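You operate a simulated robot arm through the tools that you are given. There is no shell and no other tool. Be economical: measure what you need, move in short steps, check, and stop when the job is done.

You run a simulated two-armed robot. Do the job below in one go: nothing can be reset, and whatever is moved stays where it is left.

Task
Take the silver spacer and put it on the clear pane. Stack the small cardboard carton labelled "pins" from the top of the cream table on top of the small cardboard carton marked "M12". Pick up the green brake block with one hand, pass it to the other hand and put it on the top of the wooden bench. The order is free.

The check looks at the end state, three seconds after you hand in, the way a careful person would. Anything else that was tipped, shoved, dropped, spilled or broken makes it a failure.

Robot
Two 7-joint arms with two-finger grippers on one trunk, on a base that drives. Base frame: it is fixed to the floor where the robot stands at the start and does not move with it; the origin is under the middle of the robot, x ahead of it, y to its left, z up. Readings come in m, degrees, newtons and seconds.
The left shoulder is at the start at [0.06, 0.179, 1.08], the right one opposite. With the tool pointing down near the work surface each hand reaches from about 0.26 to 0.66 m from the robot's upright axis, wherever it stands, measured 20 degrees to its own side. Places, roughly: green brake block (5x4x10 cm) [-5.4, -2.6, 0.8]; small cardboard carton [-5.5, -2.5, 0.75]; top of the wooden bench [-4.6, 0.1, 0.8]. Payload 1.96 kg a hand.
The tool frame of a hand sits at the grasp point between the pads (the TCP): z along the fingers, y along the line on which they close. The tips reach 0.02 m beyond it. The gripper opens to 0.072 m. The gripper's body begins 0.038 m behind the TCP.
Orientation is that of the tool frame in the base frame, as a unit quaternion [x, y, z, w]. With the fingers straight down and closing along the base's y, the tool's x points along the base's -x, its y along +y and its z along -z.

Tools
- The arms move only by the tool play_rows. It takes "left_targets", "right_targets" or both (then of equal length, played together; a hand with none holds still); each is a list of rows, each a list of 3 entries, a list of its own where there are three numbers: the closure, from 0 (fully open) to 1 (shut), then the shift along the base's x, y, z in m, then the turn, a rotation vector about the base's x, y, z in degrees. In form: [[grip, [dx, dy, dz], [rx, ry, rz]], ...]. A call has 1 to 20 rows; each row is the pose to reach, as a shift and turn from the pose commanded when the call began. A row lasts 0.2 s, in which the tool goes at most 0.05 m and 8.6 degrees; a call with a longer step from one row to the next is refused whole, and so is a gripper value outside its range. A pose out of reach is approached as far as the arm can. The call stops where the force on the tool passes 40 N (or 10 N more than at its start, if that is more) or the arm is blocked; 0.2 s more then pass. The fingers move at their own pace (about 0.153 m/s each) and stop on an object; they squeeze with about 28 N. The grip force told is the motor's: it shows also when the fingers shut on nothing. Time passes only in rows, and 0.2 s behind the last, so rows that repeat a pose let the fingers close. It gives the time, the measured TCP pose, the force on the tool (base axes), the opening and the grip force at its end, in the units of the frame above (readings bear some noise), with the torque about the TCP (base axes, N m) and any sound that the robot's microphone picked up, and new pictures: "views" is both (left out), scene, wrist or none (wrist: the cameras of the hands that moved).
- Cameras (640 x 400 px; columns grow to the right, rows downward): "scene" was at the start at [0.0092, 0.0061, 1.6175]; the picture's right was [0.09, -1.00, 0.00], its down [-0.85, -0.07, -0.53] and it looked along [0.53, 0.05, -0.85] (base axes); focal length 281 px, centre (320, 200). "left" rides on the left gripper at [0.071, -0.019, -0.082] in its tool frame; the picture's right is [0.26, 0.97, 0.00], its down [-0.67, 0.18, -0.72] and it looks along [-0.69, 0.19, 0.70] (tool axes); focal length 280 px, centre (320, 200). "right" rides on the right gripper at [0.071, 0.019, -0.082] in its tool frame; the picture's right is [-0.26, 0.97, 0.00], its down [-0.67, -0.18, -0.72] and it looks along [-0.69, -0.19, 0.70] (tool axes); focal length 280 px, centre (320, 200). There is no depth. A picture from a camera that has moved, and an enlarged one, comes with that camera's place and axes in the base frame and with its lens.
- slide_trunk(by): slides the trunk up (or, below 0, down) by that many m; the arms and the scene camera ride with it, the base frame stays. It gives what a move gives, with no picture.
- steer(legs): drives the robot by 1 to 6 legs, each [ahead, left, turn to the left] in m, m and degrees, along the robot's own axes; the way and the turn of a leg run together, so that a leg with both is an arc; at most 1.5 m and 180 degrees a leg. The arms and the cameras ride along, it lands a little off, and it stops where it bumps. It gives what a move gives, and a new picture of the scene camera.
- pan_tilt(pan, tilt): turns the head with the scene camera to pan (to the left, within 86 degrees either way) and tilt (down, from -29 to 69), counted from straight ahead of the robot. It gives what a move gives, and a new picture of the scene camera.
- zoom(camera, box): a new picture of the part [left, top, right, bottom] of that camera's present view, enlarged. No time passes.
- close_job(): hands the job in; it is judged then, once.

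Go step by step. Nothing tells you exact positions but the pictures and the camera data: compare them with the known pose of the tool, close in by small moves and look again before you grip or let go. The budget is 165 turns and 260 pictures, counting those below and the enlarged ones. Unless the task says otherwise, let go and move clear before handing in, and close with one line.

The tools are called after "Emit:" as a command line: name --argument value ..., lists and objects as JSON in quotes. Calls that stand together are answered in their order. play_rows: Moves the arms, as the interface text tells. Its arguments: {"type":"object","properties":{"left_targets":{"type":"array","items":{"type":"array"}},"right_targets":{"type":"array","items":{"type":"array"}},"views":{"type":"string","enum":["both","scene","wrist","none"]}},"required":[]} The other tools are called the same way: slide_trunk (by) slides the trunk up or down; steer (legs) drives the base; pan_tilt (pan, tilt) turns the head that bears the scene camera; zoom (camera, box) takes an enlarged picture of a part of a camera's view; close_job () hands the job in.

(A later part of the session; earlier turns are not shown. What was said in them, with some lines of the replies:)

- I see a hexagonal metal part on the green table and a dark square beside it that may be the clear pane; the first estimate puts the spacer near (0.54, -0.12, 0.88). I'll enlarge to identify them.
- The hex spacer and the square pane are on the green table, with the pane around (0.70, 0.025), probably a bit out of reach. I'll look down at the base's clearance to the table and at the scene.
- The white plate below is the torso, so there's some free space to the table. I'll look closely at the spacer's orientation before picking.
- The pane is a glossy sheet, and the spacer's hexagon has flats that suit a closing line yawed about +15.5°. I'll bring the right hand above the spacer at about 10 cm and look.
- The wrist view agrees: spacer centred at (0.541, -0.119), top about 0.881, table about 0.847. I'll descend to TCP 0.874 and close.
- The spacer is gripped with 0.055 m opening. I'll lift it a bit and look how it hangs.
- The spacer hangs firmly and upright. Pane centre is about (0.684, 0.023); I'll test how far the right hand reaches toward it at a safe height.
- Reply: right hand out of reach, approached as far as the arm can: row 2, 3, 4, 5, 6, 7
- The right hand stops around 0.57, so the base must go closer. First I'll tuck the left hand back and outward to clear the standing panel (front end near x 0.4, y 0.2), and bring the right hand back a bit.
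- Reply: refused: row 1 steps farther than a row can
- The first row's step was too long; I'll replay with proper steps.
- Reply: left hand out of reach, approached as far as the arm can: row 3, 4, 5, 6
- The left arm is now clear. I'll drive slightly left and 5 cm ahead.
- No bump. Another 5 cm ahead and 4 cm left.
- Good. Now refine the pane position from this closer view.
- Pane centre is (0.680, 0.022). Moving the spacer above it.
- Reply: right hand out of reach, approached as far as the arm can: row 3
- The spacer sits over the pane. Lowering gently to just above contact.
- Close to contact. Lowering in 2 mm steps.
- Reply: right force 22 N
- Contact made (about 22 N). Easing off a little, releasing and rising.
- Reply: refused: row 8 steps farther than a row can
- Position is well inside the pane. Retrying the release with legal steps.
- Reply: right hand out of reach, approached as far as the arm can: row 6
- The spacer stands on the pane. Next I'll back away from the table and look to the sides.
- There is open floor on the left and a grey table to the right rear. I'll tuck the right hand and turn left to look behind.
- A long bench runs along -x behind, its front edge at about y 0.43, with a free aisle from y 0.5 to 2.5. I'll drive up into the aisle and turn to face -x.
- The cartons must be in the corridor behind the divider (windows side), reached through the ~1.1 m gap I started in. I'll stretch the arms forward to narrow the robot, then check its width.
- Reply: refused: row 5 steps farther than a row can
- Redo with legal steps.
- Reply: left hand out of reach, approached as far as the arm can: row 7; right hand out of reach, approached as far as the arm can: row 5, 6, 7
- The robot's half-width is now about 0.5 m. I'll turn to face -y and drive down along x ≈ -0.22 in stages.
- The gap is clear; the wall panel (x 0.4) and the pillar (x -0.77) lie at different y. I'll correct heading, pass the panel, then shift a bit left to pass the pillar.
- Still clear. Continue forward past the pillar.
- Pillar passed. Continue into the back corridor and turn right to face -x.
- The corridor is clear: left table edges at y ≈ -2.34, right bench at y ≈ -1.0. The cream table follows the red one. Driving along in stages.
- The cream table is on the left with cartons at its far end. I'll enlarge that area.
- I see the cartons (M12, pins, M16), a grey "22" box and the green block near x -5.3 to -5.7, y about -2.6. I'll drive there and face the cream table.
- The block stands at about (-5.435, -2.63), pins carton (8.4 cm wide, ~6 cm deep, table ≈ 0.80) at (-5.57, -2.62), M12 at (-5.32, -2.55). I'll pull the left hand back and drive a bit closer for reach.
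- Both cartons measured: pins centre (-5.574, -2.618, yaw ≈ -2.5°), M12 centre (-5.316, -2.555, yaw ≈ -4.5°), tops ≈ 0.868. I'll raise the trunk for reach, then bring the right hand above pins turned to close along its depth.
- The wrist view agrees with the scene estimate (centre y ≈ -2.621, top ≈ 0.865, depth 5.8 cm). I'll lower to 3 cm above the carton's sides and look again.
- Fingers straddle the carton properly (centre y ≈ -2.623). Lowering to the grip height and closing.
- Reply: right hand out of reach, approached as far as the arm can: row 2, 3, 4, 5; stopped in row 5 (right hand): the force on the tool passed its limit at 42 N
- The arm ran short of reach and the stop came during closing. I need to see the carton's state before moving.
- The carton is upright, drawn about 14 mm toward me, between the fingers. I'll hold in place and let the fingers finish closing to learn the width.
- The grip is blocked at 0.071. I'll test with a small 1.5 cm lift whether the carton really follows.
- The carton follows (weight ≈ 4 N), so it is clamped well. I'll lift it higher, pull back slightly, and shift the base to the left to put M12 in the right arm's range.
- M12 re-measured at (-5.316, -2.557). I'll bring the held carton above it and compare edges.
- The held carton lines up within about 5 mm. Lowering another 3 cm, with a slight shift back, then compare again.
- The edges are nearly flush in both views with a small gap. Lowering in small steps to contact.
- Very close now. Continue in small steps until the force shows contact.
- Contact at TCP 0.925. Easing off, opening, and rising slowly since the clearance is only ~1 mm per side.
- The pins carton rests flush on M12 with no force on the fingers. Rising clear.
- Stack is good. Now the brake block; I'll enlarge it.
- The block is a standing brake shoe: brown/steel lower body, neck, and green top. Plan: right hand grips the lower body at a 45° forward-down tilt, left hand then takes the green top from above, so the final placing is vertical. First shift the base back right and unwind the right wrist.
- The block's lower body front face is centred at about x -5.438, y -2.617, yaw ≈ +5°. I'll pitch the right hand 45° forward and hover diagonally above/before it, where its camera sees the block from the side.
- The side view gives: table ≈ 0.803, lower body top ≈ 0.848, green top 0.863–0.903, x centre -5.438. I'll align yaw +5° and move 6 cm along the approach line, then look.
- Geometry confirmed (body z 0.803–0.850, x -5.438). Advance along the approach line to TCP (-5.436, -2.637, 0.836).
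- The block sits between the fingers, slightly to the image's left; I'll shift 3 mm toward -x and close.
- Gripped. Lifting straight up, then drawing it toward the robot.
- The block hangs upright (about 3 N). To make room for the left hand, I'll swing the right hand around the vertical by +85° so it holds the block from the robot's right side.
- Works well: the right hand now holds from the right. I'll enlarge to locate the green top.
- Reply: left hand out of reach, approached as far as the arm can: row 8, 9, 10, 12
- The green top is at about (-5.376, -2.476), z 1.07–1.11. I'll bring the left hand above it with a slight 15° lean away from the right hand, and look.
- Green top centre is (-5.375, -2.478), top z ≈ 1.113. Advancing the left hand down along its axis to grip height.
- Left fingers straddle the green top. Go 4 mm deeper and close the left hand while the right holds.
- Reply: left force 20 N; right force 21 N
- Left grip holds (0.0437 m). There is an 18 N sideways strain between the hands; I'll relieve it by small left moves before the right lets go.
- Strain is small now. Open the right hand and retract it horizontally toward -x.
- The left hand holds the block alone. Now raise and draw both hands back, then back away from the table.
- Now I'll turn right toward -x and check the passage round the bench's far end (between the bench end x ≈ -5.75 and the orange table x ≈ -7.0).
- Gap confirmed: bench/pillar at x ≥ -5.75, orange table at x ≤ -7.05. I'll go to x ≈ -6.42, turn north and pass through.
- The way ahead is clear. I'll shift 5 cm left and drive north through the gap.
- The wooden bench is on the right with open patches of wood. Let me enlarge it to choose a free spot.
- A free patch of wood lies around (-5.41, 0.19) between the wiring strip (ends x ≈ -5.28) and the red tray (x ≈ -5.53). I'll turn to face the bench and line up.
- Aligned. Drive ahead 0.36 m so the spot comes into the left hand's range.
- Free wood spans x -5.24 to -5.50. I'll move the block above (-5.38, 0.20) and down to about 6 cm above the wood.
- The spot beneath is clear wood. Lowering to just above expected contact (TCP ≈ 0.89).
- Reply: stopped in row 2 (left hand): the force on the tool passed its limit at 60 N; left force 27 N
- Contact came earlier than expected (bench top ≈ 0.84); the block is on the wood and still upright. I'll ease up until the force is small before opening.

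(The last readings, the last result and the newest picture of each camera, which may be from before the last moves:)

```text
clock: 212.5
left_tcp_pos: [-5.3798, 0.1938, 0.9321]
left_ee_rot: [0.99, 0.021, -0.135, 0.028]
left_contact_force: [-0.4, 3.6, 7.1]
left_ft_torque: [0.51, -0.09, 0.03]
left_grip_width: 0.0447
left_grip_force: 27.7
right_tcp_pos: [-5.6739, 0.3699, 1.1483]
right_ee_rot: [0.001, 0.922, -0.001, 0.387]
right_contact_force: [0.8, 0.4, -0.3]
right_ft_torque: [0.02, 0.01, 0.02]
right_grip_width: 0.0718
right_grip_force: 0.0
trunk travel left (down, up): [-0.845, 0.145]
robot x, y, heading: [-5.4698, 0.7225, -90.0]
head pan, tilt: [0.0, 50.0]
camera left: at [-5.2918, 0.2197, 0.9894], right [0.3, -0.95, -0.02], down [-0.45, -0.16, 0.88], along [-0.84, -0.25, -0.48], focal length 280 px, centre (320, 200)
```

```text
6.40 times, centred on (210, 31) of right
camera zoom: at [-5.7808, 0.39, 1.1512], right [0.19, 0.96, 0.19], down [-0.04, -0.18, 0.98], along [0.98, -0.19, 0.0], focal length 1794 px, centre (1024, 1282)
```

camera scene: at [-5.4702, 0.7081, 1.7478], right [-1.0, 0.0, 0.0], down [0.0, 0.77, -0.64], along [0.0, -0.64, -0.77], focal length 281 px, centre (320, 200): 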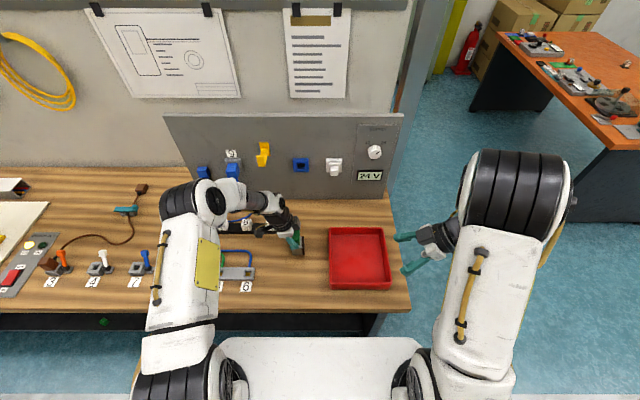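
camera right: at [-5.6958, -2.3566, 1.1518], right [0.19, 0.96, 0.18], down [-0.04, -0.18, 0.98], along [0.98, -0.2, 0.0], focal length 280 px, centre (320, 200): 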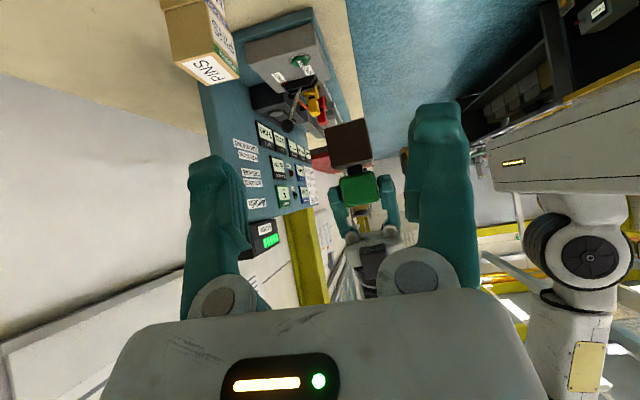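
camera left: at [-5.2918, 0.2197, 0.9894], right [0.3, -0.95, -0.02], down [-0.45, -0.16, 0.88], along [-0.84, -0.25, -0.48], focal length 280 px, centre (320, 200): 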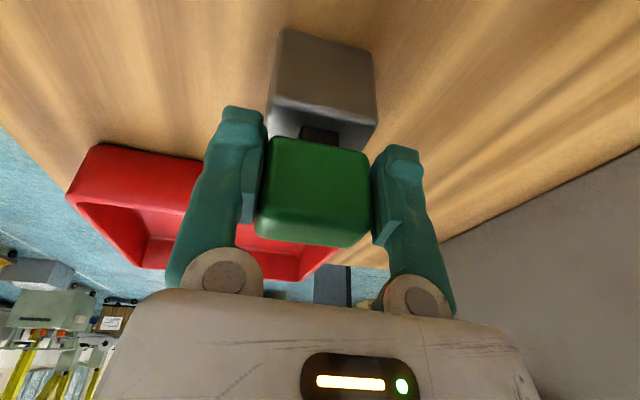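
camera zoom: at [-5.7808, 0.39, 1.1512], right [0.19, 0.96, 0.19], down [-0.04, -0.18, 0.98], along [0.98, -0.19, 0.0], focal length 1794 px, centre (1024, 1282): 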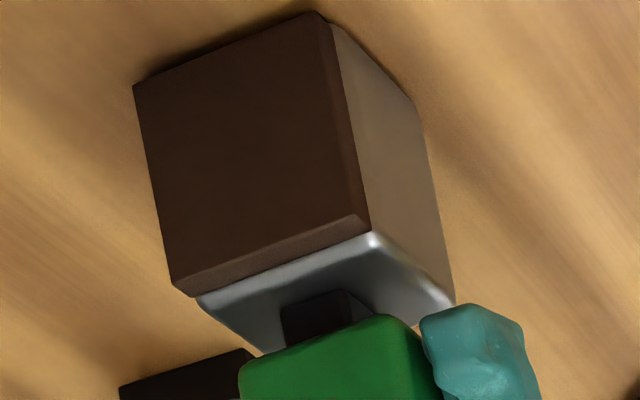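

Force is down to ~7 N and the block stands upright. Ease 0.5 mm more, open, and withdraw along the hand's axis.

Emit:
play_rows --left_targets '[[1, [0, 0, 0.0007], [0, 0, 0]], [0.7, [0, 0, 0.0007], [0, 0, 0]], [0.4, [0, 0, 0.0007], [0, 0, 0]], [0, [0, 0, 0.0007], [0, 0, 0]], [0, [0, 0, 0.0007], [0, 0, 0]]]' --views "wrist"

Emit:
zoom --camera "right" --box '[150, 0, 310, 100]'

```text
clock: 213.7
left_tcp_pos: [-5.3802, 0.1932, 0.9309]
left_ee_rot: [0.99, 0.021, -0.134, 0.027]
left_contact_force: [0.2, -0.2, -0.6]
left_ft_torque: [-0.03, -0.02, 0.04]
left_grip_width: 0.0721
left_grip_force: 0.0
right_tcp_pos: [-5.6735, 0.3703, 1.1467]
right_ee_rot: [0.002, 0.922, -0.001, 0.386]
right_contact_force: [-1.0, -0.6, -0.1]
right_ft_torque: [0.01, -0.03, 0.0]
right_grip_width: 0.072
right_grip_force: 0.0
trunk travel left (down, up): [-0.845, 0.145]
robot x, y, heading: [-5.47, 0.7233, -89.8]
head pan, tilt: [0.0, 50.0]
camera left: at [-5.2915, 0.2188, 0.9896], right [0.3, -0.95, -0.02], down [-0.45, -0.16, 0.88], along [-0.84, -0.25, -0.48], focal length 280 px, centre (320, 200)
```

left: 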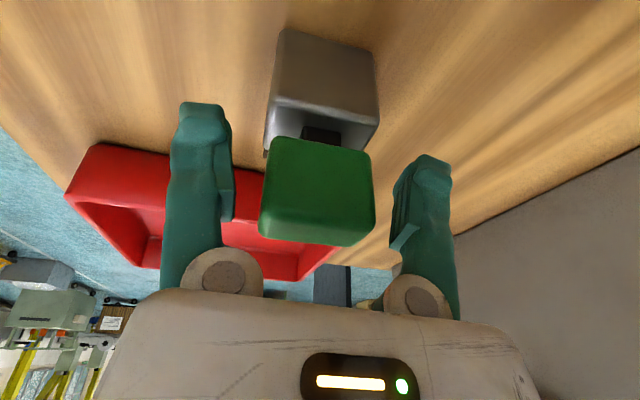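

```text
4.00 times, centred on (230, 50) of right
camera zoom: at [-5.7806, 0.3889, 1.151], right [0.19, 0.96, 0.19], down [-0.04, -0.18, 0.98], along [0.98, -0.19, 0.0], focal length 1122 px, centre (680, 800)
```

zoom: 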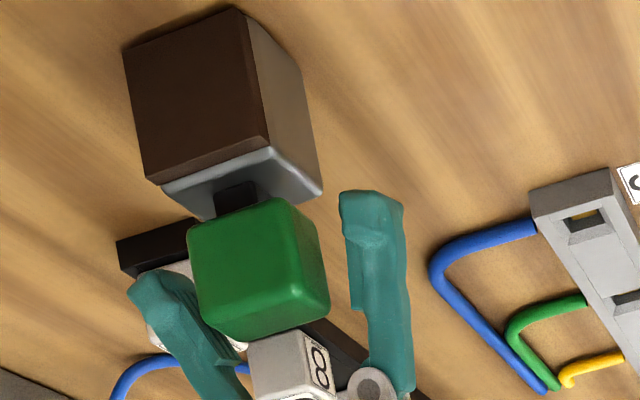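

Released; the block stands on the wood. Withdrawing the left hand up along its axis and away.

Emit:
play_rows --left_targets '[[0, [0.005, 0, 0.02], [0, 0, 0]], [0, [0.012, 0, 0.045], [0, 0, 0]], [0, [0.02, 0, 0.075], [0, 0, 0]], [0, [0.03, 0, 0.115], [0, 0, 0]], [0, [0.038, 0.01, 0.15], [0, 0, 0]], [0, [0.038, 0.05, 0.17], [0, 0, 0]], [0, [0.038, 0.09, 0.18], [0, 0, 0]], [0, [0.038, 0.13, 0.19], [0, 0, 0]]]' --views "scene"

Emit:
steer --legs '[[-0.3, 0, 0]]'

Emit:
zoom --camera "scene" --box '[240, 130, 400, 230]'

```text
clock: 215.5
left_tcp_pos: [-5.3442, 0.3257, 1.121]
left_ee_rot: [0.99, 0.022, -0.134, 0.028]
left_contact_force: [-0.5, 0.1, 0.0]
left_ft_torque: [-0.01, -0.02, 0.0]
left_grip_width: 0.0722
left_grip_force: 0.1
right_tcp_pos: [-5.6736, 0.3707, 1.1485]
right_ee_rot: [0.002, 0.922, -0.002, 0.386]
right_contact_force: [-0.9, 0.6, 0.3]
right_ft_torque: [0.0, 0.02, 0.01]
right_grip_width: 0.0722
right_grip_force: 0.0
trunk travel left (down, up): [-0.845, 0.145]
robot x, y, heading: [-5.473, 0.7239, -89.9]
head pan, tilt: [0.0, 50.0]
camera scene: at [-5.4702, 0.7099, 1.7477], right [-1.0, 0.0, 0.0], down [0.0, 0.77, -0.64], along [0.0, -0.64, -0.77], focal length 281 px, centre (320, 200)
```

scene: 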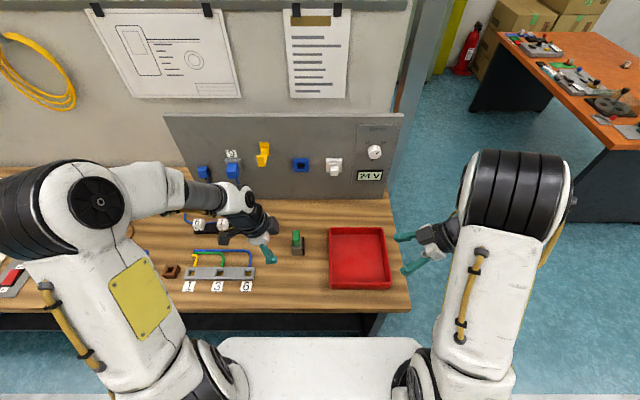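

```text
clock: 217.5
left_tcp_pos: [-5.3448, 0.622, 1.1206]
left_ee_rot: [0.99, 0.023, -0.135, 0.026]
left_contact_force: [-0.4, 1.0, -0.2]
left_ft_torque: [0.03, 0.03, 0.02]
left_grip_width: 0.0719
left_grip_force: 0.0
right_tcp_pos: [-5.6746, 0.6674, 1.1473]
right_ee_rot: [0.001, 0.922, -0.001, 0.386]
right_contact_force: [-0.3, -0.7, 0.6]
right_ft_torque: [-0.02, 0.0, -0.03]
right_grip_width: 0.0723
right_grip_force: 0.0
trunk travel left (down, up): [-0.845, 0.145]
robot x, y, heading: [-5.469, 1.0201, -89.8]
head pan, tilt: [0.0, 50.0]
camera scene: at [-5.4707, 1.0048, 1.7477], right [-1.0, 0.0, 0.0], down [0.0, 0.77, -0.64], along [0.0, -0.64, -0.77], focal length 281 px, centre (320, 200)
```

scene: 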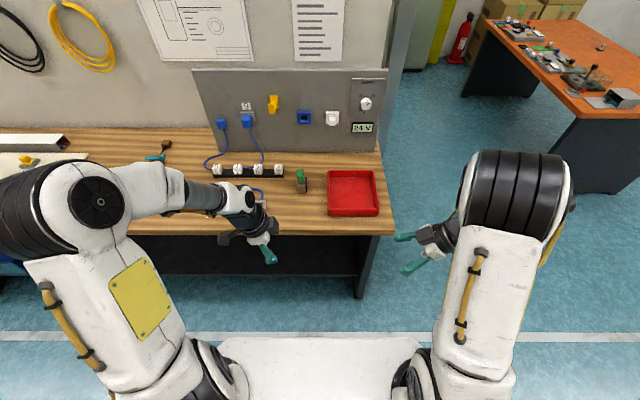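

```text
4.00 times, centred on (320, 180) of scene
camera zoom: at [-5.4707, 1.0048, 1.7477], right [-1.0, 0.0, 0.0], down [0.0, 0.77, -0.64], along [0.0, -0.64, -0.77], focal length 1125 px, centre (320, 280)
```

zoom: 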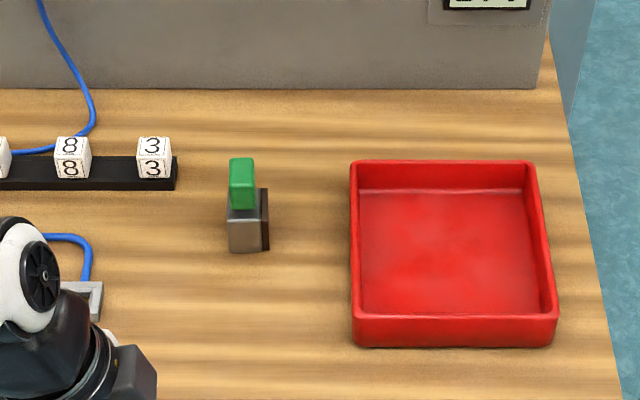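

The spacer is on the pane, the pins carton is on M12, and the brake block, passed from the right hand to the left, stands upright on the wooden bench. Both hands are clear, so I'm handing in.

Emit:
close_job

```text
The job is handed in.
```

All three parts are done and handed in: the silver spacer is on the clear pane, the "pins" carton is stacked on the "M12" carton, and the green brake block went from the right hand to the left and now stands upright on the wooden bench.
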